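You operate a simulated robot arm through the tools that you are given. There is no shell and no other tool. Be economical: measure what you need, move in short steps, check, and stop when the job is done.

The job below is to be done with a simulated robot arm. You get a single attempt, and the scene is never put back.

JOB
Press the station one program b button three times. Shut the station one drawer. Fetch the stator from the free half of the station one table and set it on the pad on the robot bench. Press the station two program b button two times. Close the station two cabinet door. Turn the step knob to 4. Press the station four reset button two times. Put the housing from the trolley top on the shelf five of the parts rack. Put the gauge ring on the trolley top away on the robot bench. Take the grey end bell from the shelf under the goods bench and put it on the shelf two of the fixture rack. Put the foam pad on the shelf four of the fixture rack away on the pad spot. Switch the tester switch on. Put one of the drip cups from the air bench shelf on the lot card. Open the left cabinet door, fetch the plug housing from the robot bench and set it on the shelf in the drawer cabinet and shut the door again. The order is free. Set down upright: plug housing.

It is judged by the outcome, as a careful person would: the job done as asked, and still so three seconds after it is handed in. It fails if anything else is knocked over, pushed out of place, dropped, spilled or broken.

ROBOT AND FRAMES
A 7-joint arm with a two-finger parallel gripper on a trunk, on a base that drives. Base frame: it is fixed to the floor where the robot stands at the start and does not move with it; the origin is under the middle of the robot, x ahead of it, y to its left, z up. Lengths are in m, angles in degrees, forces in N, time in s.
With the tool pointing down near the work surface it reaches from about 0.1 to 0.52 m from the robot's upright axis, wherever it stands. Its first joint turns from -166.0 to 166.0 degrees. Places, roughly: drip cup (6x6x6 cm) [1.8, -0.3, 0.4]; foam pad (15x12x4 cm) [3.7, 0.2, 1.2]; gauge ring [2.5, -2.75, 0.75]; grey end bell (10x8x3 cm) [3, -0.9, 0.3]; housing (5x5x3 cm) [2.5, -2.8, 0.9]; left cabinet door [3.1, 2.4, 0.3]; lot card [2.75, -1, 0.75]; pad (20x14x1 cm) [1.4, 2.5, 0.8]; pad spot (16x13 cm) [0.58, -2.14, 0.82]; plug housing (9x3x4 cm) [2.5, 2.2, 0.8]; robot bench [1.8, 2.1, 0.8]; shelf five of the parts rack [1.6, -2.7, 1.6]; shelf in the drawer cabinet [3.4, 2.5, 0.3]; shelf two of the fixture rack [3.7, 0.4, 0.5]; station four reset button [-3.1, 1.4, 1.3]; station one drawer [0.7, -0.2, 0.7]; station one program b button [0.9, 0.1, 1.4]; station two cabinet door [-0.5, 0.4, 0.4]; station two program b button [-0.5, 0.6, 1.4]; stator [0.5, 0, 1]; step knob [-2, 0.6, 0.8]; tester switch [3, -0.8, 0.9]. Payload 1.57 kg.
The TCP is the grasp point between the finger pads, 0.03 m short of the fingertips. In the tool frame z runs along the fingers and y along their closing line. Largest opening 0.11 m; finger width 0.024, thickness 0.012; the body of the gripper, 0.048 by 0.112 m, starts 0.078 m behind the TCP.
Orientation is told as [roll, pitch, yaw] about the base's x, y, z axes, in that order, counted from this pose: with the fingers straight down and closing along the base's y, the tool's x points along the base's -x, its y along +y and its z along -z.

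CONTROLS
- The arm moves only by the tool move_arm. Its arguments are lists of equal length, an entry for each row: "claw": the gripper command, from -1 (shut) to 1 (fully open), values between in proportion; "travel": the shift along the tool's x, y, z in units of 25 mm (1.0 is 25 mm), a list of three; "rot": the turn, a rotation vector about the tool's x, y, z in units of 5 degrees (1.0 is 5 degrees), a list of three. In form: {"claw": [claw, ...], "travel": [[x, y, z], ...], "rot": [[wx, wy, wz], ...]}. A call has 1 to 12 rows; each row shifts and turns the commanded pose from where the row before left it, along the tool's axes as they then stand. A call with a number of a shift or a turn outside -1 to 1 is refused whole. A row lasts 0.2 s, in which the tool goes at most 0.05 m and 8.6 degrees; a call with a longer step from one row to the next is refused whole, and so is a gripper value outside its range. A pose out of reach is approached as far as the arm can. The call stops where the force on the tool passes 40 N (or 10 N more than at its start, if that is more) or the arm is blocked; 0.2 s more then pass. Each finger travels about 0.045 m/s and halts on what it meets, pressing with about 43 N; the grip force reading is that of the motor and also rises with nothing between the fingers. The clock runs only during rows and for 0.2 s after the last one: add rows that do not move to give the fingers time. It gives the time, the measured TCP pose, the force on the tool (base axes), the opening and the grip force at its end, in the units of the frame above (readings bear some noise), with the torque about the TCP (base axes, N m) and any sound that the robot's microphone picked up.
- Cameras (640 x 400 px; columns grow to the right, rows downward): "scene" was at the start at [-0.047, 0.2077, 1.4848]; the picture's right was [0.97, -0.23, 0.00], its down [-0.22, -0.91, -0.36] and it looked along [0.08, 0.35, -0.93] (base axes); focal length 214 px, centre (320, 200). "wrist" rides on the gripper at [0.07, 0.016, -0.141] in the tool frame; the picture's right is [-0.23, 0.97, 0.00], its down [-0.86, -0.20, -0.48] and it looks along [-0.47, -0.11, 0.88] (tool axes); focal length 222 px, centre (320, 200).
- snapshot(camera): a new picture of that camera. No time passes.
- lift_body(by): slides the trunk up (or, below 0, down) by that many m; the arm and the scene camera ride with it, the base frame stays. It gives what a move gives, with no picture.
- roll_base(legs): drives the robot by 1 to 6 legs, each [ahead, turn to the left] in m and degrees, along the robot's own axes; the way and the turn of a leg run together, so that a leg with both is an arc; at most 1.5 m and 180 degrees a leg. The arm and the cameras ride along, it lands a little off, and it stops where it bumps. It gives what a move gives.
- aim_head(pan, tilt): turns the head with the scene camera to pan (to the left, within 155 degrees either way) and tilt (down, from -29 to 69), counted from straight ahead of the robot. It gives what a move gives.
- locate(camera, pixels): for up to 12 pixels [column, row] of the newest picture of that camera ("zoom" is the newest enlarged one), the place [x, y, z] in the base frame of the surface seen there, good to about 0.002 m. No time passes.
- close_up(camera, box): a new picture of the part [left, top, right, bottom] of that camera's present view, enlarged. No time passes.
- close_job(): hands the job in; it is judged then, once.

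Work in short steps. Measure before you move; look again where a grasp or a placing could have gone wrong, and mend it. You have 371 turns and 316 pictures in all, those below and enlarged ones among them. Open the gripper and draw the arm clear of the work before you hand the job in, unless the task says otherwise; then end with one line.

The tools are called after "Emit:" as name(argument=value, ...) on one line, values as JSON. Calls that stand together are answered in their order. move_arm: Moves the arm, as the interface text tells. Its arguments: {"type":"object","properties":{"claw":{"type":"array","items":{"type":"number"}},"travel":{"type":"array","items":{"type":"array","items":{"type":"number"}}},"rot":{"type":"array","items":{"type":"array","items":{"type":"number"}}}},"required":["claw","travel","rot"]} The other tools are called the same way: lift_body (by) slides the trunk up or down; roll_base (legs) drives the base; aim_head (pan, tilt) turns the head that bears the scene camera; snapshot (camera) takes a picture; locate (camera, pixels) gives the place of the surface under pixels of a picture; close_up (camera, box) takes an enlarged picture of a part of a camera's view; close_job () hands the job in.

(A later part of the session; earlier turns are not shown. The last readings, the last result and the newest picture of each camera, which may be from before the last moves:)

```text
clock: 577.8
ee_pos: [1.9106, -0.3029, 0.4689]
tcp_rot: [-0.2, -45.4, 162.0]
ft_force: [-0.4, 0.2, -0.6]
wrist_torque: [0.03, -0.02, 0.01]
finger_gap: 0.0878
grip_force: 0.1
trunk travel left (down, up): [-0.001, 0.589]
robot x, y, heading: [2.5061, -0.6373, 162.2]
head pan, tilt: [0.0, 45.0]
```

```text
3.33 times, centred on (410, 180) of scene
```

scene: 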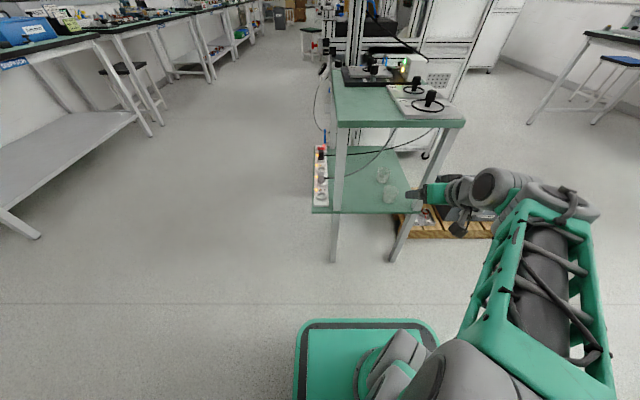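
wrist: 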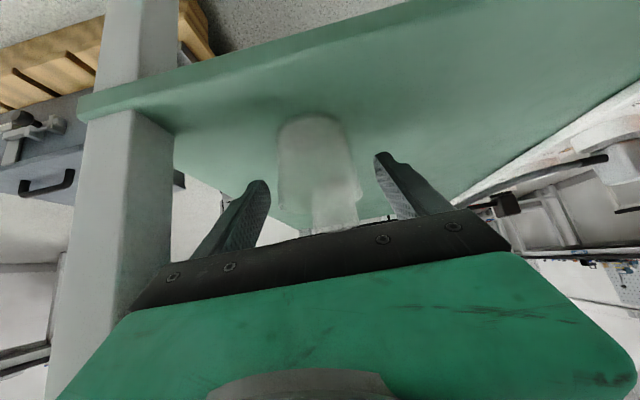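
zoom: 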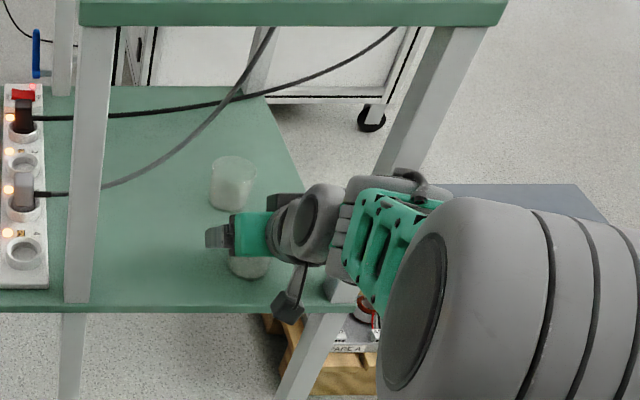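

The cup is between the fingers. Close and lift slowly.

Emit:
move_arm(claw=[0.6, -1, -1, -1, -1, -1], travel=[[-0.17, 0, 0.17], [0, 0, 0], [0, 0, 0], [0, 0, 0], [0, 0, 0], [0, 0, 0]], rot=[[0, 0, 0], [0, 0, 0], [0, 0, 0], [0, 0, 0], [0, 0, 0], [0, 0, 0]])

Emit:
move_arm(claw=[-1, -1, -1, -1], travel=[[-0.15, 0, -0.15], [-0.3, 0, -0.3], [-0.3, 0, -0.3], [-0.3, 0, -0.3]], rot=[[0, 0, 0], [0, 0, 0], [0, 0, 0], [0, 0, 0]])

Emit:
snapshot(camera="wrist")

```text
clock: 579.1
ee_pos: [1.906, -0.3003, 0.469]
tcp_rot: [-0.2, -45.5, 162.1]
ft_force: [0.1, -0.1, 0.4]
wrist_torque: [0.02, 0.02, -0.01]
finger_gap: 0.0559
grip_force: 42.9
trunk travel left (down, up): [-0.001, 0.589]
robot x, y, heading: [2.5063, -0.6329, 162.1]
head pan, tilt: [0.0, 45.0]
```

```text
clock: 580.1
ee_pos: [1.9056, -0.302, 0.5071]
tcp_rot: [-0.2, -45.4, 161.9]
ft_force: [0.0, -0.2, -0.5]
wrist_torque: [0.03, -0.02, 0.03]
finger_gap: 0.056
grip_force: 43.1
trunk travel left (down, up): [-0.001, 0.589]
robot x, y, heading: [2.5036, -0.6377, 162.0]
head pan, tilt: [0.0, 45.0]
```

```text
157 pictures are left
```

wrist: 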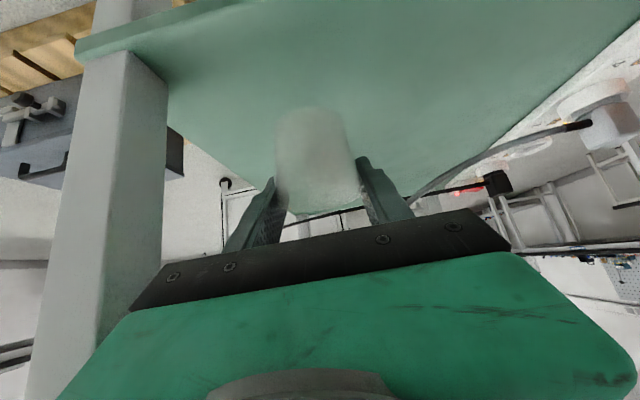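

Held (56 mm). Withdraw horizontally, then raise the trunk.

Emit:
move_arm(claw=[-1, -1, -1, -1, -1, -1, -1, -1, -1, -1], travel=[[0.4, 0, -0.4], [0.6, 0, -0.605], [0.6, 0, -0.605], [0.6, 0, -0.605], [0.6, 0, -0.605], [0.6, 0, -0.605], [0.6, 0, -0.605], [0.6, 0, -0.605], [0.6, 0, -0.605], [0.6, 0, -0.605]], rot=[[0, 0, 0], [0, 0, 0], [0, 0, 0], [0, 0, 0], [0, 0, 0], [0, 0, 0], [0, 0, 0], [0, 0, 0], [0, 0, 0], [0, 0, 0]])

Emit:
lift_body(by=0.4)

Emit:
lift_body(by=0.15)

```text
clock: 582.4
ee_pos: [2.1015, -0.3656, 0.5057]
tcp_rot: [-0.3, -45.3, 162.0]
ft_force: [-0.4, 0.0, 0.7]
wrist_torque: [0.0, 0.01, 0.02]
finger_gap: 0.0559
grip_force: 43.2
trunk travel left (down, up): [-0.001, 0.589]
robot x, y, heading: [2.5045, -0.6404, 162.3]
head pan, tilt: [0.0, 45.0]
```

```text
clock: 586.2
ee_pos: [2.1014, -0.3655, 0.9068]
tcp_rot: [-0.1, -45.4, 162.0]
ft_force: [0.6, 0.1, -0.2]
wrist_torque: [0.0, 0.0, -0.02]
finger_gap: 0.0558
grip_force: 42.9
trunk travel left (down, up): [-0.401, 0.189]
robot x, y, heading: [2.5066, -0.6353, 162.0]
head pan, tilt: [0.0, 45.0]
```

```text
clock: 587.9
ee_pos: [2.1014, -0.3661, 1.0575]
tcp_rot: [-0.1, -45.4, 162.0]
ft_force: [-0.2, 0.1, -1.0]
wrist_torque: [0.0, -0.01, -0.02]
finger_gap: 0.056
grip_force: 42.9
trunk travel left (down, up): [-0.551, 0.039]
robot x, y, heading: [2.5029, -0.6333, 162.0]
head pan, tilt: [0.0, 45.0]
```

Now turn round to the goods bench with the cup held at z≈1.05.

Emit:
roll_base(legs=[[0, 90], [0.25, 0], [0, 90], [-0.15, 0]])

Emit:
aim_head(pan=0, tilt=40)

Emit:
snapshot(camera="scene")

Emit:
snapshot(camera="wrist")

```text
clock: 598.2
ee_pos: [2.6624, -1.105, 1.0557]
tcp_rot: [-0.3, -45.4, -21.5]
ft_force: [-0.1, -0.1, -0.2]
wrist_torque: [-0.02, -0.02, -0.02]
finger_gap: 0.0558
grip_force: 43.4
trunk travel left (down, up): [-0.551, 0.039]
robot x, y, heading: [2.2795, -0.8084, -21.4]
head pan, tilt: [0.0, 45.0]
```

```text
clock: 598.9
ee_pos: [2.6629, -1.1046, 1.0561]
tcp_rot: [-0.2, -45.3, -21.5]
ft_force: [-0.3, 0.4, -0.2]
wrist_torque: [-0.01, -0.01, -0.01]
finger_gap: 0.0557
grip_force: 43.0
trunk travel left (down, up): [-0.551, 0.039]
robot x, y, heading: [2.28, -0.8126, -21.7]
head pan, tilt: [0.0, 40.0]
```

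```text
156 pictures are left
```

scene: 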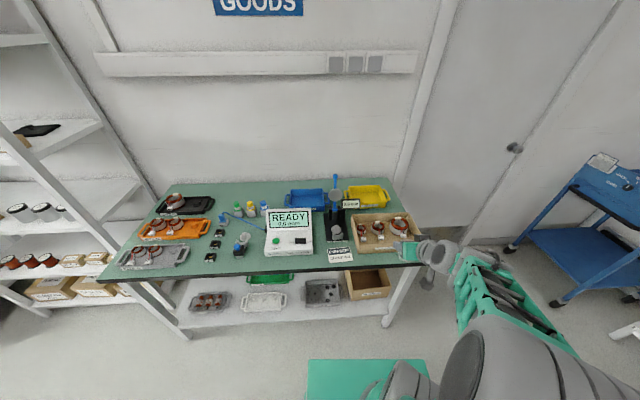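

```text
155 pictures are left
```

wrist: 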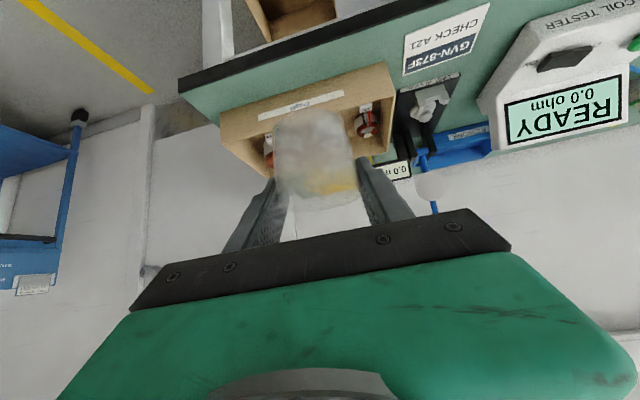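

Emit:
locate(camera="wrist", pixels=[[386, 68], [393, 105], [388, 85], [405, 50], [445, 40], [486, 12], [404, 68], [470, 60], [440, 100], [425, 80]])

Emit:
move_arm(claw=[-1, -1, -1, -1, -1, -1, -1, -1, -1, -1], travel=[[0, 0.83, 0], [0, 0.83, 0], [0, 0.83, 0], [0, 0.83, 0], [0, 0.83, 0], [0, 0.83, 0], [0, 0.83, 0], [0, 0.83, 0], [0, 0.83, 0], [0, 0.83, 0]], rot=[[0, 0, 0], [0, 0, 0], [0, 0, 0], [0, 0, 0], [0, 0, 0], [0, 0, 0], [0, 0, 0], [0, 0, 0], [0, 0, 0], [0, 0, 0]])

Emit:
snapshot(camera="wrist")

```text
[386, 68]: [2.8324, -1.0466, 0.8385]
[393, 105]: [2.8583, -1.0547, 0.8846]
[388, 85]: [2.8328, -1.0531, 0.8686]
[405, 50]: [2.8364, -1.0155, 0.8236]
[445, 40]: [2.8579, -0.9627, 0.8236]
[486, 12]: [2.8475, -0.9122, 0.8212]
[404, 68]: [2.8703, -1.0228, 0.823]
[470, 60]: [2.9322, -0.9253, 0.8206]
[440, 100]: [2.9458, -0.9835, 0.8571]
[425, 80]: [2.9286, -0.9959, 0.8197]
```

```text
clock: 601.1
ee_pos: [2.7407, -0.9116, 1.0572]
tcp_rot: [-0.2, -45.4, -21.6]
ft_force: [-0.7, 0.0, -0.6]
wrist_torque: [-0.02, 0.01, 0.01]
finger_gap: 0.0559
grip_force: 43.3
trunk travel left (down, up): [-0.551, 0.039]
robot x, y, heading: [2.2798, -0.8105, -21.5]
head pan, tilt: [0.0, 40.0]
```

```text
154 pictures are left
```

wrist: 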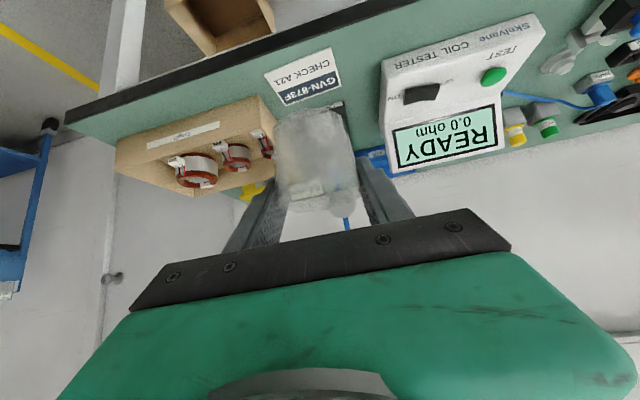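

Emit:
move_arm(claw=[-1, -1, -1, -1, -1, -1], travel=[[-0.575, 0, 0.58], [-0.575, 0, 0.58], [-0.575, 0, 0.58], [-0.575, 0, 0.58], [-0.575, 0, 0.58], [-0.575, 0, 0.58]], rot=[[0, 0, 0], [0, 0, 0], [0, 0, 0], [0, 0, 0], [0, 0, 0], [0, 0, 0]])

Emit:
move_arm(claw=[-1, -1, -1, -1, -1, -1, -1, -1, -1], travel=[[0.4, 0, 0.4], [0.55, 0, 0.55], [0.55, 0, 0.55], [0.55, 0, 0.55], [0.55, 0, 0.55], [0.55, 0, 0.55], [0.55, 0, 0.55], [0.55, 0, 0.55], [0.5, 0, 0.5]], rot=[[0, 0, 0], [0, 0, 0], [0, 0, 0], [0, 0, 0], [0, 0, 0], [0, 0, 0], [0, 0, 0], [0, 0, 0], [0, 0, 0]])

Emit:
snapshot(camera="wrist")

Emit:
close_up(camera="scene", box=[280, 170, 440, 280])

```text
clock: 602.5
ee_pos: [2.8527, -0.9568, 1.0558]
tcp_rot: [-0.2, -45.5, -21.5]
ft_force: [1.0, 0.7, 0.3]
wrist_torque: [0.01, -0.03, -0.01]
finger_gap: 0.056
grip_force: 42.7
trunk travel left (down, up): [-0.551, 0.039]
robot x, y, heading: [2.2769, -0.8108, -21.2]
head pan, tilt: [0.0, 40.0]
```

```text
clock: 604.5
ee_pos: [2.8547, -0.9569, 0.8866]
tcp_rot: [-0.2, -45.5, -21.5]
ft_force: [0.1, -0.6, -0.6]
wrist_torque: [-0.02, 0.02, -0.03]
finger_gap: 0.0559
grip_force: 43.0
trunk travel left (down, up): [-0.551, 0.039]
robot x, y, heading: [2.2808, -0.8104, -21.6]
head pan, tilt: [0.0, 40.0]
```

```text
153 pictures are left
```

wrist: 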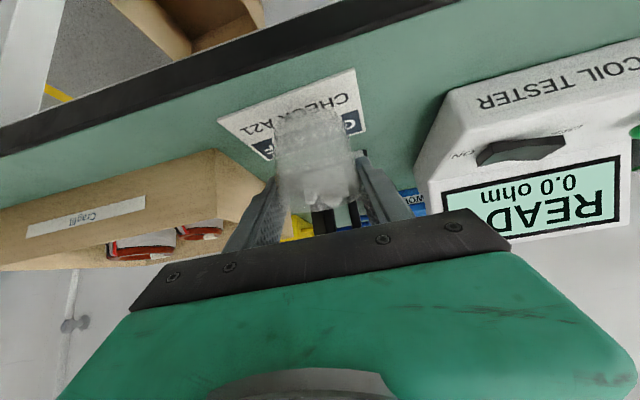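

```text
3.64 times, centred on (360, 225) of scene
```

zoom: 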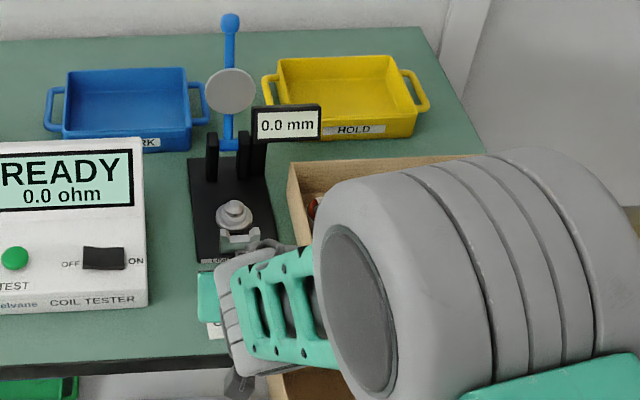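

Emit:
move_arm(claw=[-1, -1, -1, -1, -1, -1], travel=[[0.22, 0, 0.22], [0.1, 0, 0.1], [0.05, 0, 0.05], [0.05, 0, 0.05], [0, 0, 0], [0, 0, 0]], rot=[[0, 0, 0], [0, 0, 0], [0, 0, 0], [0, 0, 0], [0, 0, 0], [0, 0, 0]])

```text
clock: 605.9
ee_pos: [2.8551, -0.959, 0.8727]
tcp_rot: [-0.3, -45.5, -21.5]
ft_force: [-0.4, -0.4, -0.6]
wrist_torque: [0.0, 0.0, -0.01]
finger_gap: 0.056
grip_force: 43.1
trunk travel left (down, up): [-0.551, 0.039]
robot x, y, heading: [2.2807, -0.8083, -21.6]
head pan, tilt: [0.0, 40.0]
```

Emit:
move_arm(claw=[-1, -1, -1, -1, -1], travel=[[0.04, 0, 0.04], [0.04, 0, 0.04], [0.04, 0, 0.04], [0, 0, 0], [0, 0, 0]], rot=[[0, 0, 0], [0, 0, 0], [0, 0, 0], [0, 0, 0], [0, 0, 0]])

```text
clock: 607.1
ee_pos: [2.8556, -0.9575, 0.8719]
tcp_rot: [-0.1, -45.6, -21.6]
ft_force: [0.0, -0.5, 17.1]
wrist_torque: [0.06, 0.08, -0.01]
finger_gap: 0.056
grip_force: 43.4
trunk travel left (down, up): [-0.551, 0.039]
robot x, y, heading: [2.2781, -0.8085, -21.4]
head pan, tilt: [0.0, 40.0]
```

Contact. Release gently, and withdraw backwards horizontally, then up.

Emit:
move_arm(claw=[0.5, 0.5, 0.5, 0.5], travel=[[-0.03, 0, -0.03], [0, 0, 0], [0, 0, 0], [0, 0, 0]], rot=[[0, 0, 0], [0, 0, 0], [0, 0, 0], [0, 0, 0]])

Emit:
move_arm(claw=[0.5, 0.5, 0.5, 0.5, 0.5, 0.5, 0.5, 0.5], travel=[[0.5, 0, -0.5], [0.6, 0, -0.6], [0.6, 0, -0.6], [0.6, 0, -0.6], [0.6, 0, -0.6], [-0.6, 0, -0.6], [-0.6, 0, -0.6], [-0.6, 0, -0.6]], rot=[[0, 0, 0], [0, 0, 0], [0, 0, 0], [0, 0, 0], [0, 0, 0], [0, 0, 0], [0, 0, 0], [0, 0, 0]])

Emit:
close_up(camera="scene", box=[280, 170, 440, 280])

Emit:
snapshot(camera="wrist")

```text
clock: 608.1
ee_pos: [2.8545, -0.9586, 0.8691]
tcp_rot: [-0.3, -45.5, -21.6]
ft_force: [0.2, -0.2, -0.7]
wrist_torque: [0.03, 0.03, -0.02]
finger_gap: 0.0827
grip_force: 0.0
trunk travel left (down, up): [-0.551, 0.039]
robot x, y, heading: [2.2793, -0.814, -21.3]
head pan, tilt: [0.0, 40.0]
```

```text
clock: 609.9
ee_pos: [2.7598, -0.9182, 0.9333]
tcp_rot: [-0.2, -45.5, -21.5]
ft_force: [0.4, -0.5, -1.6]
wrist_torque: [-0.01, -0.03, -0.02]
finger_gap: 0.0826
grip_force: 0.1
trunk travel left (down, up): [-0.551, 0.039]
robot x, y, heading: [2.2775, -0.8117, -21.4]
head pan, tilt: [0.0, 40.0]
```

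```text
3.64 times, centred on (360, 225) of scene
```

zoom: 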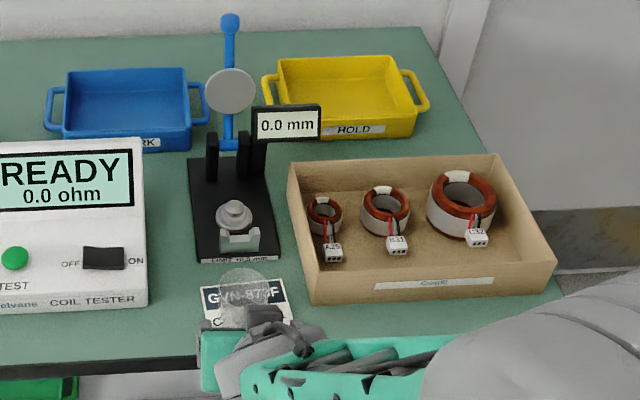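

```text
150 pictures are left
```

wrist: 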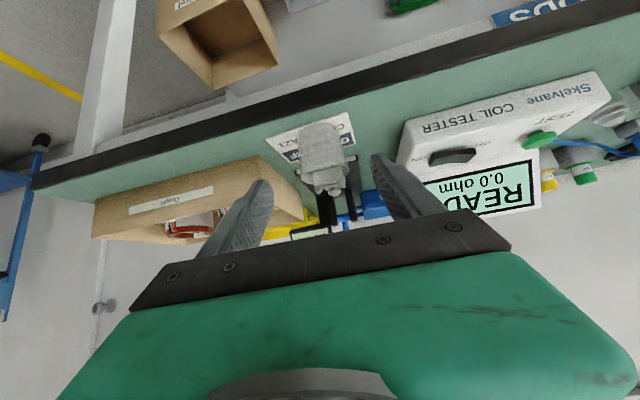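

The cup stands on the lot card. Next the grey end bell: I back off, lower the trunk and look under the bench.

Emit:
roll_base(legs=[[-0.15, 3]])

Emit:
lift_body(by=-0.4)

Emit:
aim_head(pan=0, tilt=35)

Emit:
snapshot(camera="scene")

Emit:
snapshot(camera="wrist")

```text
clock: 611.3
ee_pos: [2.6243, -0.8435, 0.9339]
tcp_rot: [-0.3, -45.4, -18.6]
ft_force: [-0.5, -0.6, -0.4]
wrist_torque: [0.01, -0.01, 0.0]
finger_gap: 0.0823
grip_force: 0.1
trunk travel left (down, up): [-0.551, 0.039]
robot x, y, heading: [2.1394, -0.7605, -18.4]
head pan, tilt: [0.0, 40.0]
```

```text
clock: 615.1
ee_pos: [2.6228, -0.8443, 0.5326]
tcp_rot: [-0.2, -45.4, -18.6]
ft_force: [-0.1, -0.4, 0.1]
wrist_torque: [-0.01, 0.01, 0.0]
finger_gap: 0.0824
grip_force: 0.1
trunk travel left (down, up): [-0.151, 0.439]
robot x, y, heading: [2.1356, -0.7588, -18.8]
head pan, tilt: [0.0, 40.0]
```

```text
clock: 615.8
ee_pos: [2.6244, -0.8438, 0.533]
tcp_rot: [-0.2, -45.4, -18.5]
ft_force: [-0.2, 0.6, 0.6]
wrist_torque: [0.03, 0.0, 0.0]
finger_gap: 0.0824
grip_force: 0.0
trunk travel left (down, up): [-0.151, 0.439]
robot x, y, heading: [2.1387, -0.7556, -18.6]
head pan, tilt: [0.0, 35.0]
```

```text
149 pictures are left
```

scene: 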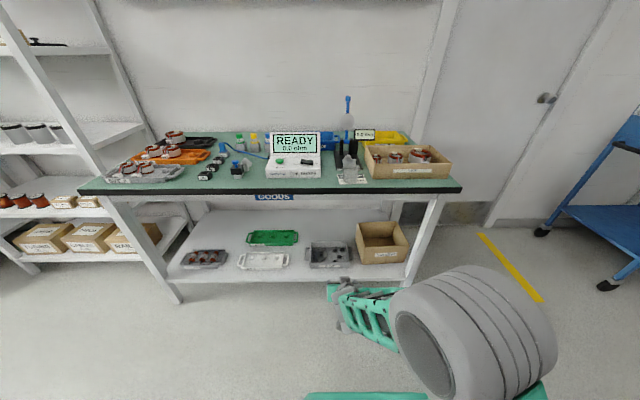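

```text
148 pictures are left
```

wrist: 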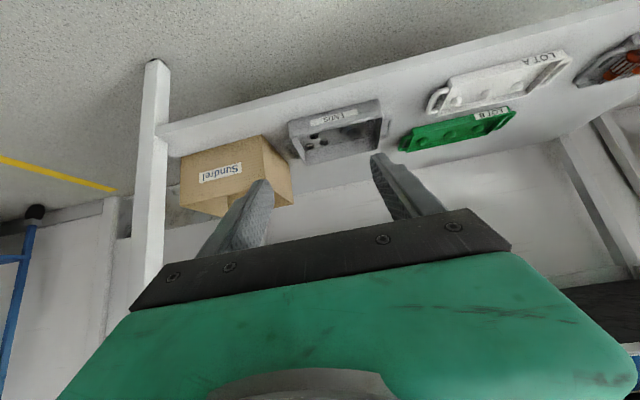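

Emit:
close_up(camera="scene", box=[290, 225, 370, 280])

Emit:
locate(camera="zoom", pixels=[[200, 210], [230, 215], [260, 220], [300, 200], [330, 260], [400, 200], [140, 250], [500, 280], [150, 150], [460, 160]])

Emit:
close_up(camera="wrist", box=[270, 80, 400, 180])

```text
7.27 times, centred on (330, 252) of scene
```

zoom: 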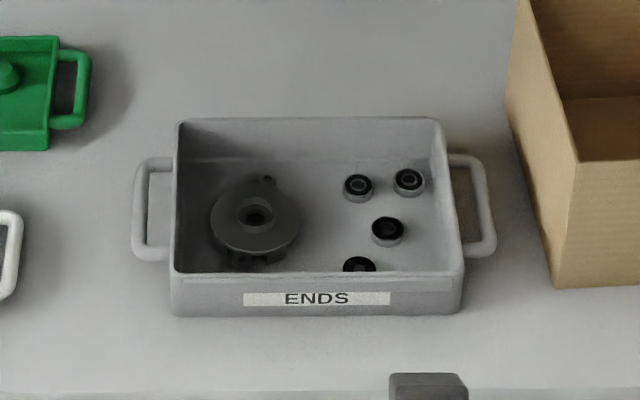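

```text
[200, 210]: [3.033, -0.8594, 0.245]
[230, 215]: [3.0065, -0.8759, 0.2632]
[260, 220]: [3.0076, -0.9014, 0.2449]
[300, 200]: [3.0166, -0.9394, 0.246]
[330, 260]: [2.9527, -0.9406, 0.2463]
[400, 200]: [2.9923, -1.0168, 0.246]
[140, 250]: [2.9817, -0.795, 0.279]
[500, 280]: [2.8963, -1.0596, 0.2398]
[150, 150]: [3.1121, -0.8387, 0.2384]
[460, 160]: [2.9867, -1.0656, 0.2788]
```

```text
4.00 times, centred on (335, 130) of wrist
```

zoom: 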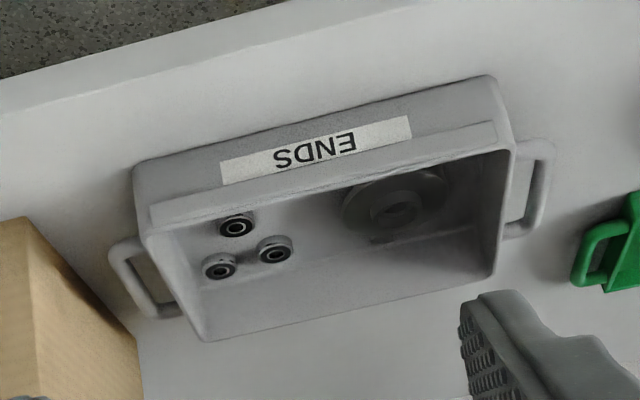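

The bell (disc ≈0.08, hub on top) lies at (3.00,-0.88) in the tray. I drive 0.2 m forward under the bench top and look closer.

Emit:
roll_base(legs=[[0.22, 0]])

Emit:
move_arm(claw=[1, 1, 1, 1], travel=[[0, 0, 0], [0, 0, 0], [0, 0, 0], [0, 0, 0]], rot=[[0, 1, 0], [0, 1, 0], [0, 1, 0], [0, 0, 0]])

Emit:
snapshot(camera="wrist")

```text
clock: 617.4
ee_pos: [2.833, -0.9128, 0.5332]
tcp_rot: [-0.2, -45.4, -18.5]
ft_force: [0.2, -1.3, 0.1]
wrist_torque: [0.03, 0.02, 0.0]
finger_gap: 0.0825
grip_force: 0.0
trunk travel left (down, up): [-0.151, 0.439]
robot x, y, heading: [2.3496, -0.8304, -18.5]
head pan, tilt: [0.0, 35.0]
```

```text
clock: 618.4
ee_pos: [2.8338, -0.913, 0.5324]
tcp_rot: [-0.2, -30.3, -18.7]
ft_force: [-0.2, 0.5, 0.3]
wrist_torque: [0.0, -0.01, 0.03]
finger_gap: 0.1101
grip_force: 0.0
trunk travel left (down, up): [-0.151, 0.439]
robot x, y, heading: [2.348, -0.8278, -18.7]
head pan, tilt: [0.0, 35.0]
```

```text
145 pictures are left
```

wrist: 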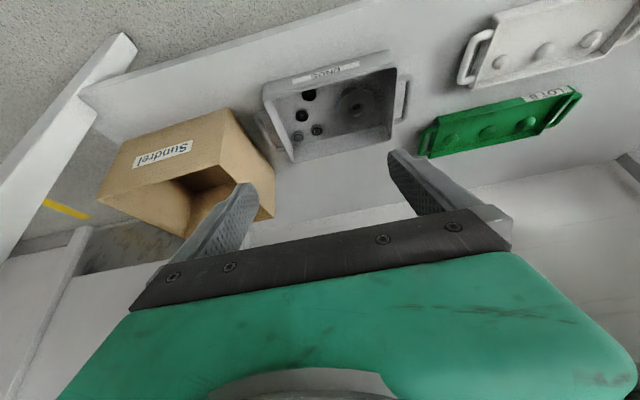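

Emit:
close_up(camera="wrist", box=[250, 40, 430, 170])

Emit:
locate(camera="zoom", pixels=[[350, 190], [365, 185], [330, 150], [400, 180], [350, 215], [395, 150], [310, 190], [460, 110], [440, 240], [240, 180], [160, 170]])

```text
3.08 times, centred on (340, 105) of wrist
```

zoom: 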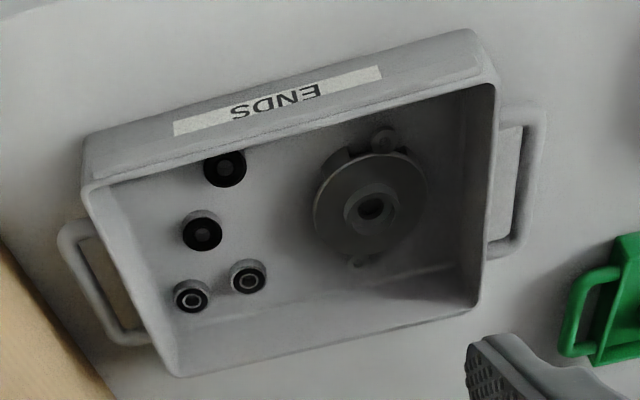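

```text
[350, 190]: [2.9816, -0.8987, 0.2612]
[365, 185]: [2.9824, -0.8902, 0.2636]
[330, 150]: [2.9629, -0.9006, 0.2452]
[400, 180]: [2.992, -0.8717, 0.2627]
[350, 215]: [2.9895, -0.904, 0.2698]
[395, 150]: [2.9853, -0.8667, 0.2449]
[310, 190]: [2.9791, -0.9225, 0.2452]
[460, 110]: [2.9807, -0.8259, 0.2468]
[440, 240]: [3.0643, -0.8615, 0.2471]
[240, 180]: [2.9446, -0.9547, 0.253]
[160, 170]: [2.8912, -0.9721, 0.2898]
```

Emit:
locate(camera="zoom", pixels=[[320, 215], [420, 195], [345, 170], [395, 240], [330, 190], [412, 215], [385, 138], [356, 262], [345, 205], [397, 205], [470, 200], [478, 270]])

```text
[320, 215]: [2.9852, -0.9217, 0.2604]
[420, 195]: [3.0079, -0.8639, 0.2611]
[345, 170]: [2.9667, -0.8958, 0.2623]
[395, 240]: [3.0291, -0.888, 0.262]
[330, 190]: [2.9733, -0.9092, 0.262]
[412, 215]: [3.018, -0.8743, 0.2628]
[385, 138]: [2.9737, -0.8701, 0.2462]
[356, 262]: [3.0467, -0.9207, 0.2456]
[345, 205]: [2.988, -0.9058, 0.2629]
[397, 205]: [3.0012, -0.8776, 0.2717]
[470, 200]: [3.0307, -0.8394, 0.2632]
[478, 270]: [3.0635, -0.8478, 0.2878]
```

Disc centre (2.997,-0.892), Ø≈0.066, 60 mm from the tray's left wall: the fingers fit at 82 mm opening. Lower the trunk, then move above it.

Emit:
lift_body(by=-0.15)

Emit:
move_arm(claw=[0.49, 0.49, 0.49, 0.49, 0.49, 0.49], travel=[[-0.77, 0.48, 0.45], [-0.77, 0.48, 0.45], [-0.77, 0.48, 0.45], [-0.77, 0.48, 0.45], [-0.75, 0.48, 0.44], [-0.75, 0.48, 0.44]], rot=[[0, 0, 0], [0, 0, 0], [0, 0, 0], [0, 0, 0], [0, 0, 0], [0, 0, 0]])

Emit:
snapshot(camera="wrist")

Emit:
snapshot(camera="scene")

```text
clock: 620.2
ee_pos: [2.8342, -0.9114, 0.383]
tcp_rot: [-0.1, -30.3, -18.6]
ft_force: [0.4, 0.9, 0.0]
wrist_torque: [-0.01, -0.01, -0.01]
finger_gap: 0.1098
grip_force: 0.0
trunk travel left (down, up): [-0.001, 0.589]
robot x, y, heading: [2.3488, -0.8233, -18.2]
head pan, tilt: [0.0, 35.0]
```

```text
clock: 621.6
ee_pos: [2.9838, -0.8853, 0.3823]
tcp_rot: [-0.2, -30.6, -18.6]
ft_force: [-0.3, -0.3, 0.0]
wrist_torque: [0.0, 0.06, -0.01]
finger_gap: 0.082
grip_force: 0.1
trunk travel left (down, up): [-0.001, 0.589]
robot x, y, heading: [2.3456, -0.8262, -18.7]
head pan, tilt: [0.0, 35.0]
```

```text
143 pictures are left
```

wrist: 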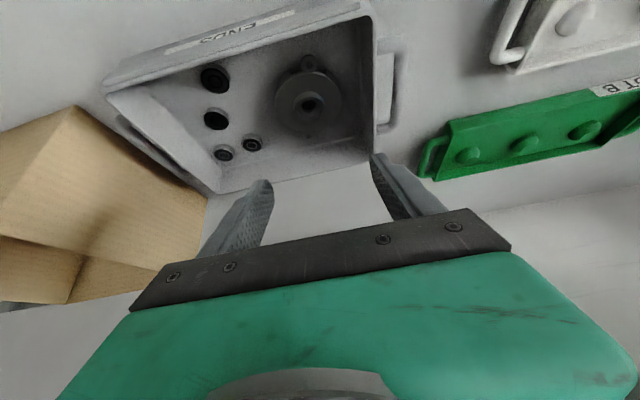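

```text
142 pictures are left
```

scene: 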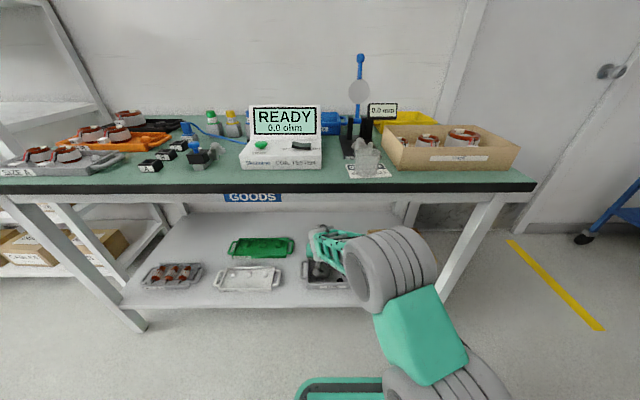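

Emit:
close_up(camera="wrist", box=[240, 40, 390, 150])

Emit:
locate(camera="wrist", pixels=[[277, 103], [338, 95], [300, 78], [316, 125], [283, 88], [334, 112], [365, 90], [252, 140]])

```text
3.64 times, centred on (315, 95) of wrist
```

zoom: 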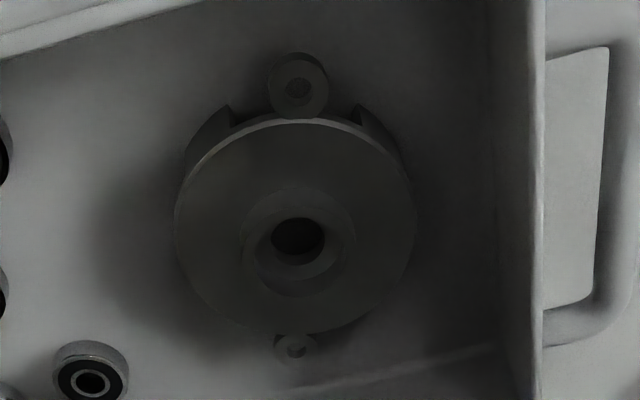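

```text
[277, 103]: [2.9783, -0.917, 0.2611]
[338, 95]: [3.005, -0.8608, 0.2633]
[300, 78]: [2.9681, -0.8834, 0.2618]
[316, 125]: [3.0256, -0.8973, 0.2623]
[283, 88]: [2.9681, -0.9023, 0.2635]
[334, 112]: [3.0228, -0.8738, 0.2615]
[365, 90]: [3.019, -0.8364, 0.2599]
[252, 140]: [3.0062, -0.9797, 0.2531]
```

Descend 0.10 m straight down.

Emit:
move_arm(claw=[0.49, 0.49, 0.49, 0.49, 0.49, 0.49], travel=[[0.45, 0, 0.6], [0.35, 0, 0.6], [0.35, 0, 0.6], [0.35, 0, 0.6], [0.35, 0, 0.6], [0.25, 0, 0.4]], rot=[[0, 0, 0], [0, 0, 0], [0, 0, 0], [0, 0, 0], [0, 0, 0], [0, 0, 0]])

Emit:
snapshot(camera="wrist")

```text
clock: 623.0
ee_pos: [2.9808, -0.8853, 0.2824]
tcp_rot: [-0.1, -30.6, -18.7]
ft_force: [-0.3, 0.5, -0.2]
wrist_torque: [0.03, -0.03, -0.02]
finger_gap: 0.0818
grip_force: 0.1
trunk travel left (down, up): [-0.001, 0.589]
robot x, y, heading: [2.3462, -0.8326, -18.3]
head pan, tilt: [0.0, 35.0]
```

```text
140 pictures are left
```

wrist: 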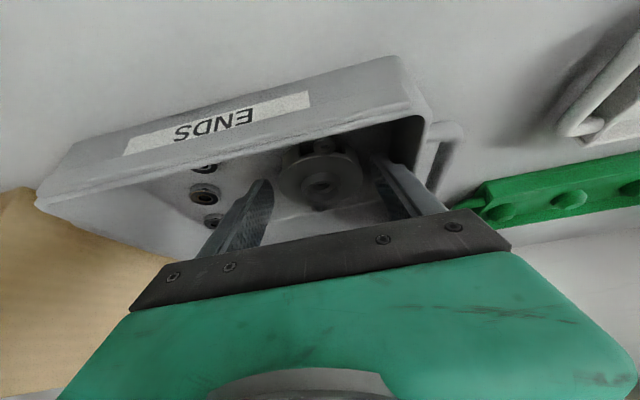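

Fingers flank the bell. Close, then lift slowly.

Emit:
move_arm(claw=[-1, -1, -1, -1, -1], travel=[[0, 0, 0], [0, 0, 0], [0, 0, 0], [0, 0, 0], [0, 0, 0]], rot=[[0, 0, 0], [0, 0, 0], [0, 0, 0], [0, 0, 0], [0, 0, 0]])

Emit:
move_arm(claw=[-1, -1, -1, -1, -1, -1, -1, -1, -1], travel=[[-0.08, 0, -0.14], [-0.15, 0, -0.26], [-0.15, 0, -0.26], [-0.2, 0, -0.35], [-0.2, 0, -0.35], [-0.2, 0, -0.35], [-0.2, 0, -0.35], [-0.2, 0, -0.35], [-0.2, 0, -0.35]], rot=[[0, 0, 0], [0, 0, 0], [0, 0, 0], [0, 0, 0], [0, 0, 0], [0, 0, 0], [0, 0, 0], [0, 0, 0], [0, 0, 0]])

Emit:
snapshot(camera="wrist")

```text
clock: 624.2
ee_pos: [2.9789, -0.8855, 0.2821]
tcp_rot: [-0.2, -30.4, -18.6]
ft_force: [0.9, 0.5, 1.3]
wrist_torque: [0.04, -0.09, -0.02]
finger_gap: 0.0687
grip_force: 43.7
trunk travel left (down, up): [-0.001, 0.589]
robot x, y, heading: [2.3469, -0.8317, -18.4]
head pan, tilt: [0.0, 35.0]
```

```text
clock: 626.2
ee_pos: [2.9801, -0.8838, 0.3623]
tcp_rot: [-0.2, -30.4, -18.4]
ft_force: [0.2, -0.6, -0.6]
wrist_torque: [0.02, 0.0, 0.0]
finger_gap: 0.0689
grip_force: 43.2
trunk travel left (down, up): [-0.001, 0.589]
robot x, y, heading: [2.3506, -0.8266, -18.4]
head pan, tilt: [0.0, 35.0]
```

```text
139 pictures are left
```

wrist: 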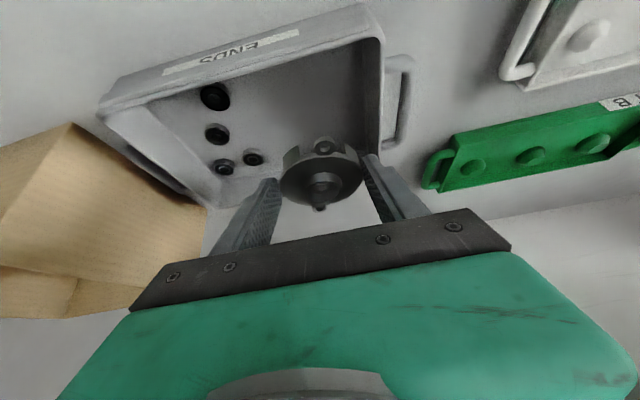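

Held (69 mm). Back out from under the bench, then turn along the aisle.

Emit:
roll_base(legs=[[-0.27, 0]])

Emit:
roll_base(legs=[[0, 89]])

Emit:
lift_body(by=0.35)

Emit:
roll_base(legs=[[0.85, 0], [0.7, 0]])

Emit:
aim_head(pan=-88, tilt=25)

Emit:
snapshot(camera="scene")

```text
clock: 628.1
ee_pos: [2.7374, -0.8027, 0.3624]
tcp_rot: [-0.1, -30.4, -18.5]
ft_force: [0.1, -0.2, -1.0]
wrist_torque: [0.01, 0.03, 0.04]
finger_gap: 0.0686
grip_force: 43.5
trunk travel left (down, up): [-0.001, 0.589]
robot x, y, heading: [2.0996, -0.7488, -18.5]
head pan, tilt: [0.0, 35.0]
stopped in leg 1: the robot was blocked; the commanded pose is now the measured one
```

```text
clock: 629.9
ee_pos: [2.756, -0.5986, 0.3646]
tcp_rot: [-0.1, -30.5, 0.1]
ft_force: [-0.2, -0.6, -0.3]
wrist_torque: [0.04, 0.01, 0.03]
finger_gap: 0.0686
grip_force: 42.7
trunk travel left (down, up): [-0.001, 0.589]
robot x, y, heading: [2.1402, -0.7546, -7.9]
head pan, tilt: [0.0, 35.0]
stopped in leg 1: the robot was blocked; the commanded pose is now the measured one
```

```text
clock: 633.4
ee_pos: [2.7552, -0.6007, 0.7131]
tcp_rot: [-0.1, -30.5, 0.0]
ft_force: [0.2, 0.2, -0.2]
wrist_torque: [-0.01, -0.02, 0.01]
finger_gap: 0.0689
grip_force: 43.0
trunk travel left (down, up): [-0.351, 0.239]
robot x, y, heading: [2.1371, -0.7566, -8.0]
head pan, tilt: [0.0, 35.0]
```

```text
clock: 635.1
ee_pos: [2.9053, -0.6187, 0.7124]
tcp_rot: [-0.3, -29.5, 0.4]
ft_force: [-15.7, 1.8, 8.1]
wrist_torque: [-0.35, -1.43, -0.24]
finger_gap: 0.0686
grip_force: 43.1
trunk travel left (down, up): [-0.351, 0.239]
robot x, y, heading: [2.2982, -0.7782, -7.5]
head pan, tilt: [0.0, 35.0]
stopped in leg 1: the force on the tool passed its limit at 176 N (the readings are from after the stop); the commanded pose is now the measured one
```

```text
clock: 636.8
ee_pos: [2.9066, -0.6183, 0.7113]
tcp_rot: [-0.3, -29.6, 0.4]
ft_force: [-20.7, 5.7, 4.7]
wrist_torque: [-0.58, -2.03, -0.36]
finger_gap: 0.0683
grip_force: 43.1
trunk travel left (down, up): [-0.351, 0.239]
robot x, y, heading: [2.2951, -0.7752, -7.5]
head pan, tilt: [-88.0, 25.0]
```

```text
138 pictures are left
```

scene: 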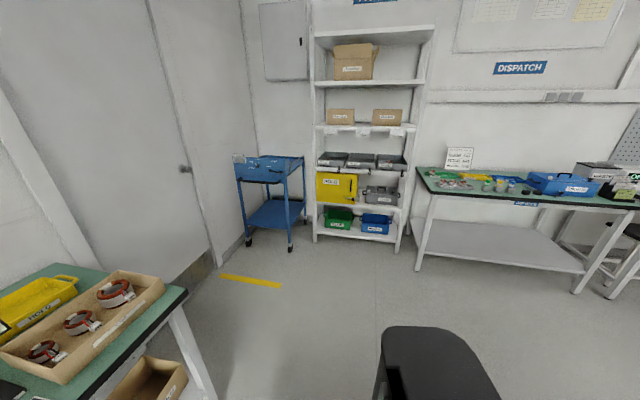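

My chained moves ran on after the base was blocked by the air bench behind; the gripper met the goods bench edge. I ease off and inspect everything.

Emit:
roll_base(legs=[[-0.08, 0]])

Emit:
aim_head(pan=0, tilt=35)

Emit:
snapshot(camera="scene")

Emit:
snapshot(camera="wrist")

Emit:
aim_head(pan=150, tilt=45)

Emit:
snapshot(camera="scene")

```text
clock: 637.8
ee_pos: [2.8296, -0.6092, 0.7111]
tcp_rot: [-0.2, -29.5, 0.2]
ft_force: [-0.5, -0.1, -0.9]
wrist_torque: [0.0, 0.01, -0.02]
finger_gap: 0.0687
grip_force: 42.8
trunk travel left (down, up): [-0.351, 0.239]
robot x, y, heading: [2.2158, -0.7656, -7.6]
head pan, tilt: [-88.0, 25.0]
```

```text
clock: 639.4
ee_pos: [2.8304, -0.6095, 0.7112]
tcp_rot: [-0.2, -29.5, 0.3]
ft_force: [0.1, 0.0, -0.5]
wrist_torque: [0.01, 0.03, 0.01]
finger_gap: 0.0686
grip_force: 43.4
trunk travel left (down, up): [-0.351, 0.239]
robot x, y, heading: [2.2215, -0.763, -7.6]
head pan, tilt: [0.0, 35.0]
```

```text
137 pictures are left
```

scene: 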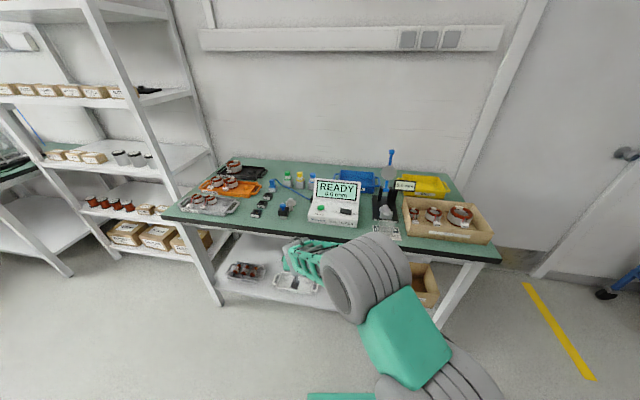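

```text
136 pictures are left
```

wrist: 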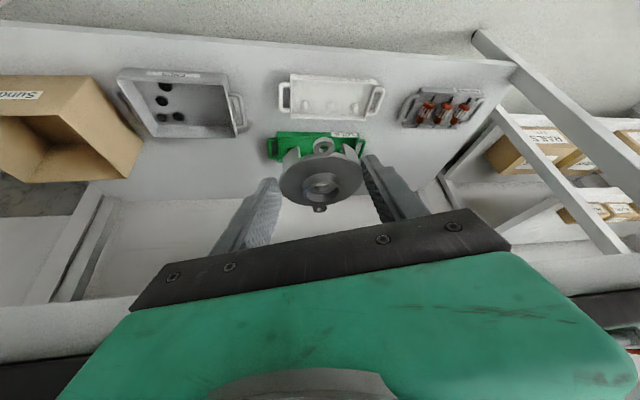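

```text
clock: 641.8
ee_pos: [2.8284, -0.6084, 0.7106]
tcp_rot: [-0.2, -29.6, 0.3]
ft_force: [-0.6, -0.1, 0.2]
wrist_torque: [0.05, 0.02, 0.01]
finger_gap: 0.0682
grip_force: 43.2
trunk travel left (down, up): [-0.351, 0.239]
robot x, y, heading: [2.2193, -0.7637, -7.8]
head pan, tilt: [150.0, 45.0]
```

```text
135 pictures are left
```

scene: 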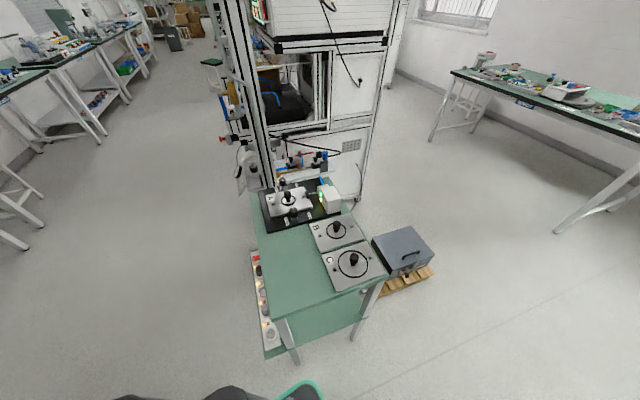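

Nothing looks disturbed; I verify the air bench corner and plan the turn.

Emit:
locate(camera="scene", pixels=[[272, 317], [384, 275], [295, 360], [353, 338], [250, 225]])

Emit:
close_up(camera="scene", box=[230, 160, 450, 370])

```text
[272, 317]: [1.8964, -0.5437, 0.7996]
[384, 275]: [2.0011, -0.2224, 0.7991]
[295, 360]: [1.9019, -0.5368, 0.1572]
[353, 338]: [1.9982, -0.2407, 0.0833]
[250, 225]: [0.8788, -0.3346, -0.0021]
```

```text
1.90 times, centred on (340, 265) of scene
```

zoom: 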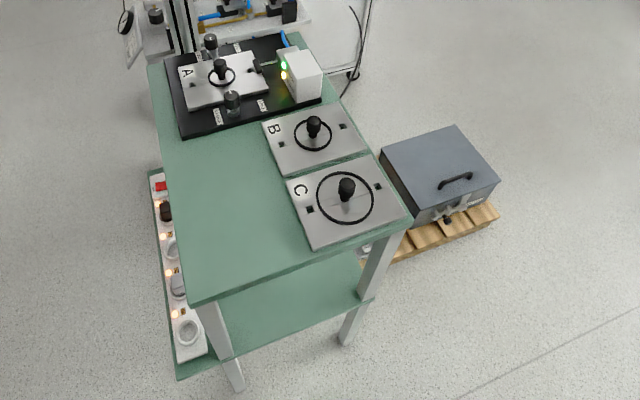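

Retract the arm by 0.15 m first so that the turn clears both benches.

Emit:
move_arm(claw=[-1, -1, -1, -1, -1, -1, -1, -1, -1], travel=[[0.4, 0, -0.23], [0.6, 0, -0.35], [0.6, 0, -0.35], [0.6, 0, -0.35], [0.6, 0, -0.35], [0.6, 0, -0.35], [0.6, 0, -0.35], [0.6, 0, -0.35], [0.6, 0, -0.35]], rot=[[0, 0, 0], [0, 0, 0], [0, 0, 0], [0, 0, 0], [0, 0, 0], [0, 0, 0], [0, 0, 0], [0, 0, 0], [0, 0, 0]])

Emit:
roll_base(legs=[[0, 79]])

```text
clock: 643.8
ee_pos: [2.6779, -0.6088, 0.7131]
tcp_rot: [-0.2, -29.5, 0.3]
ft_force: [0.4, -0.2, 0.1]
wrist_torque: [-0.01, 0.03, -0.01]
finger_gap: 0.0684
grip_force: 43.0
trunk travel left (down, up): [-0.351, 0.239]
robot x, y, heading: [2.2186, -0.7665, -7.7]
head pan, tilt: [150.0, 45.0]
```

```text
clock: 647.6
ee_pos: [2.1469, -0.2852, 0.7127]
tcp_rot: [-0.3, -29.4, 79.9]
ft_force: [0.5, 0.0, -1.1]
wrist_torque: [-0.03, 0.01, -0.02]
finger_gap: 0.0686
grip_force: 42.9
trunk travel left (down, up): [-0.351, 0.239]
robot x, y, heading: [2.2208, -0.7674, 72.1]
head pan, tilt: [150.0, 45.0]
```

Emit:
roll_base(legs=[[0.75, 0], [0.7, 0]])

Emit:
aim_head(pan=-85, tilt=25)

Emit:
snapshot(camera="scene")

```text
clock: 655.2
ee_pos: [2.5985, 1.1148, 0.7134]
tcp_rot: [-0.2, -29.4, 80.2]
ft_force: [-0.4, -0.8, -1.0]
wrist_torque: [0.01, -0.01, 0.04]
finger_gap: 0.0683
grip_force: 43.0
trunk travel left (down, up): [-0.351, 0.239]
robot x, y, heading: [2.6691, 0.6372, 72.3]
head pan, tilt: [150.0, 45.0]
```

```text
clock: 658.5
ee_pos: [2.5977, 1.1148, 0.7128]
tcp_rot: [-0.1, -29.5, 80.1]
ft_force: [0.1, -0.3, -1.5]
wrist_torque: [-0.01, -0.04, 0.0]
finger_gap: 0.0684
grip_force: 42.9
trunk travel left (down, up): [-0.351, 0.239]
robot x, y, heading: [2.6727, 0.6321, 72.1]
head pan, tilt: [-85.0, 25.0]
```

```text
133 pictures are left
```

scene: 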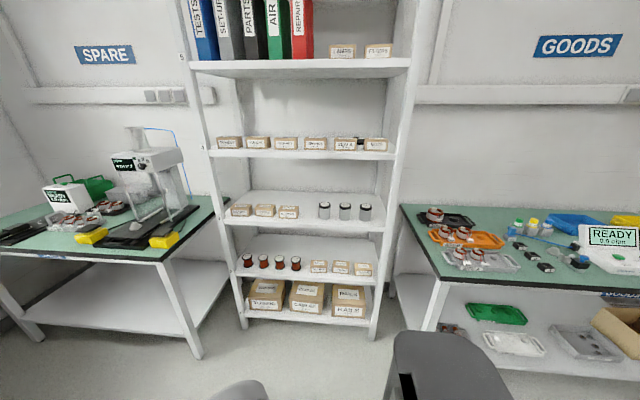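

Emit:
close_up(camera="scene", box=[200, 180, 400, 330])

Emit:
locate(camera="zoom", pixels=[[120, 250], [300, 260], [480, 280], [130, 190], [500, 215], [310, 200], [320, 245], [355, 260], [150, 225], [200, 210], [560, 250], [250, 190]])

Emit:
close_up(camera="scene", box=[200, 100, 400, 220])

```text
2.67 times, centred on (300, 255) of scene
```

zoom: 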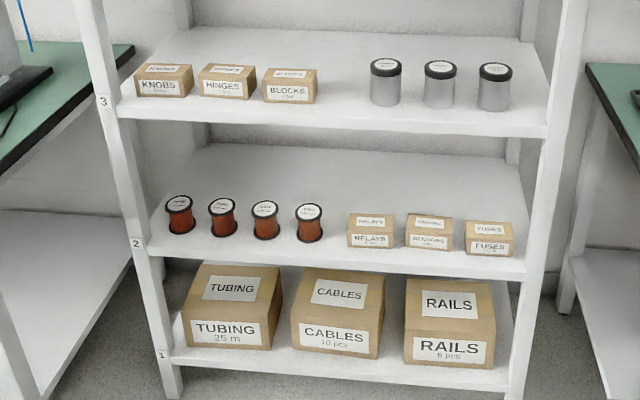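

```text
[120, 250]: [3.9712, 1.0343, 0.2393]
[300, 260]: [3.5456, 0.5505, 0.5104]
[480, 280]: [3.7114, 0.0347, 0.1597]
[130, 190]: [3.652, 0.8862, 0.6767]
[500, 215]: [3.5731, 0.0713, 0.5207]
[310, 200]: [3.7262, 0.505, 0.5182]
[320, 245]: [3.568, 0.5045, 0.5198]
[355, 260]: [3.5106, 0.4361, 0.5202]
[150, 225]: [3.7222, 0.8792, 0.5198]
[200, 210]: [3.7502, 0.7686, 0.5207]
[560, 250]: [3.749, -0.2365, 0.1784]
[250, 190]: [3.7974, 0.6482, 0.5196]
```

```text
3.20 times, centred on (300, 160) of scene
```

zoom: 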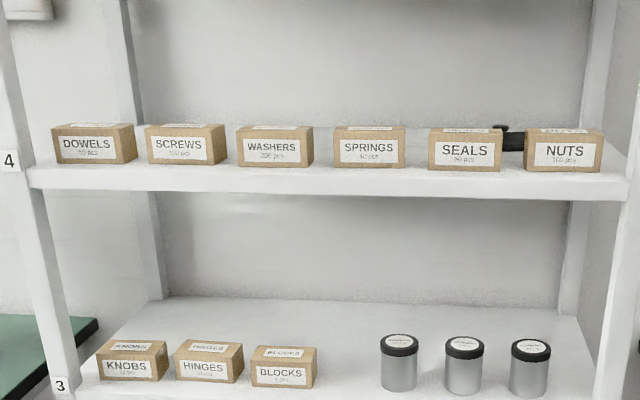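

Front row of shelf two (z 0.52) is full, so the bell goes behind it. Measure item heights and the shelf above.

Emit:
close_up(camera="scene", box=[200, 180, 400, 330])

Emit:
locate(camera="zoom", pixels=[[180, 200], [308, 208], [372, 221], [430, 222], [320, 128], [330, 265], [372, 216], [400, 160], [265, 150], [200, 150], [480, 225], [345, 190]])

```text
2.67 times, centred on (300, 255) of scene
```

zoom: 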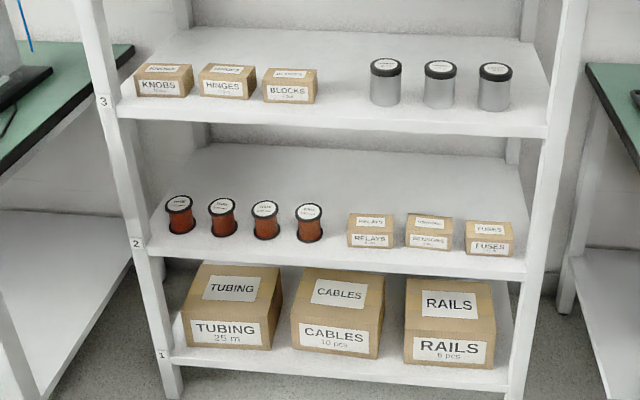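

```text
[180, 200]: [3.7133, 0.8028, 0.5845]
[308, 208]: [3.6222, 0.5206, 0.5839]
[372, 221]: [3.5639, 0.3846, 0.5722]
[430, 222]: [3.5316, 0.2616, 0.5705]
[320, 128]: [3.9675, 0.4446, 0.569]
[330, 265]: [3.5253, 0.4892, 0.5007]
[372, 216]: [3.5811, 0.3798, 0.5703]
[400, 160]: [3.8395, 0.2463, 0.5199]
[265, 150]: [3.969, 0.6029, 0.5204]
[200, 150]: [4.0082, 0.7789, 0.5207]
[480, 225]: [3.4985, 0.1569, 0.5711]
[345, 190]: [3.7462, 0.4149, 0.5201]
```

With the present 30° grip the wrist would not fit between the shelves. I'll set the bell down on the free right end of the robot bench and regrip it at a flatter angle. First raise and drive there.

Emit:
lift_body(by=0.235)

Emit:
roll_base(legs=[[0, 6.3], [1.1, 0]])

```text
clock: 661.0
ee_pos: [2.5982, 1.1135, 0.948]
tcp_rot: [-0.1, -29.5, 80.3]
ft_force: [-0.4, -0.8, -0.1]
wrist_torque: [-0.04, -0.03, 0.0]
finger_gap: 0.0685
grip_force: 42.9
trunk travel left (down, up): [-0.586, 0.004]
robot x, y, heading: [2.6704, 0.634, 72.1]
head pan, tilt: [-85.0, 25.0]
```

```text
clock: 667.2
ee_pos: [2.7514, 2.1794, 0.9476]
tcp_rot: [-0.3, -29.6, 87.2]
ft_force: [-0.6, -0.1, -0.2]
wrist_torque: [0.0, 0.02, -0.01]
finger_gap: 0.0685
grip_force: 42.7
trunk travel left (down, up): [-0.586, 0.004]
robot x, y, heading: [2.8794, 1.7128, 79.1]
head pan, tilt: [-85.0, 25.0]
```

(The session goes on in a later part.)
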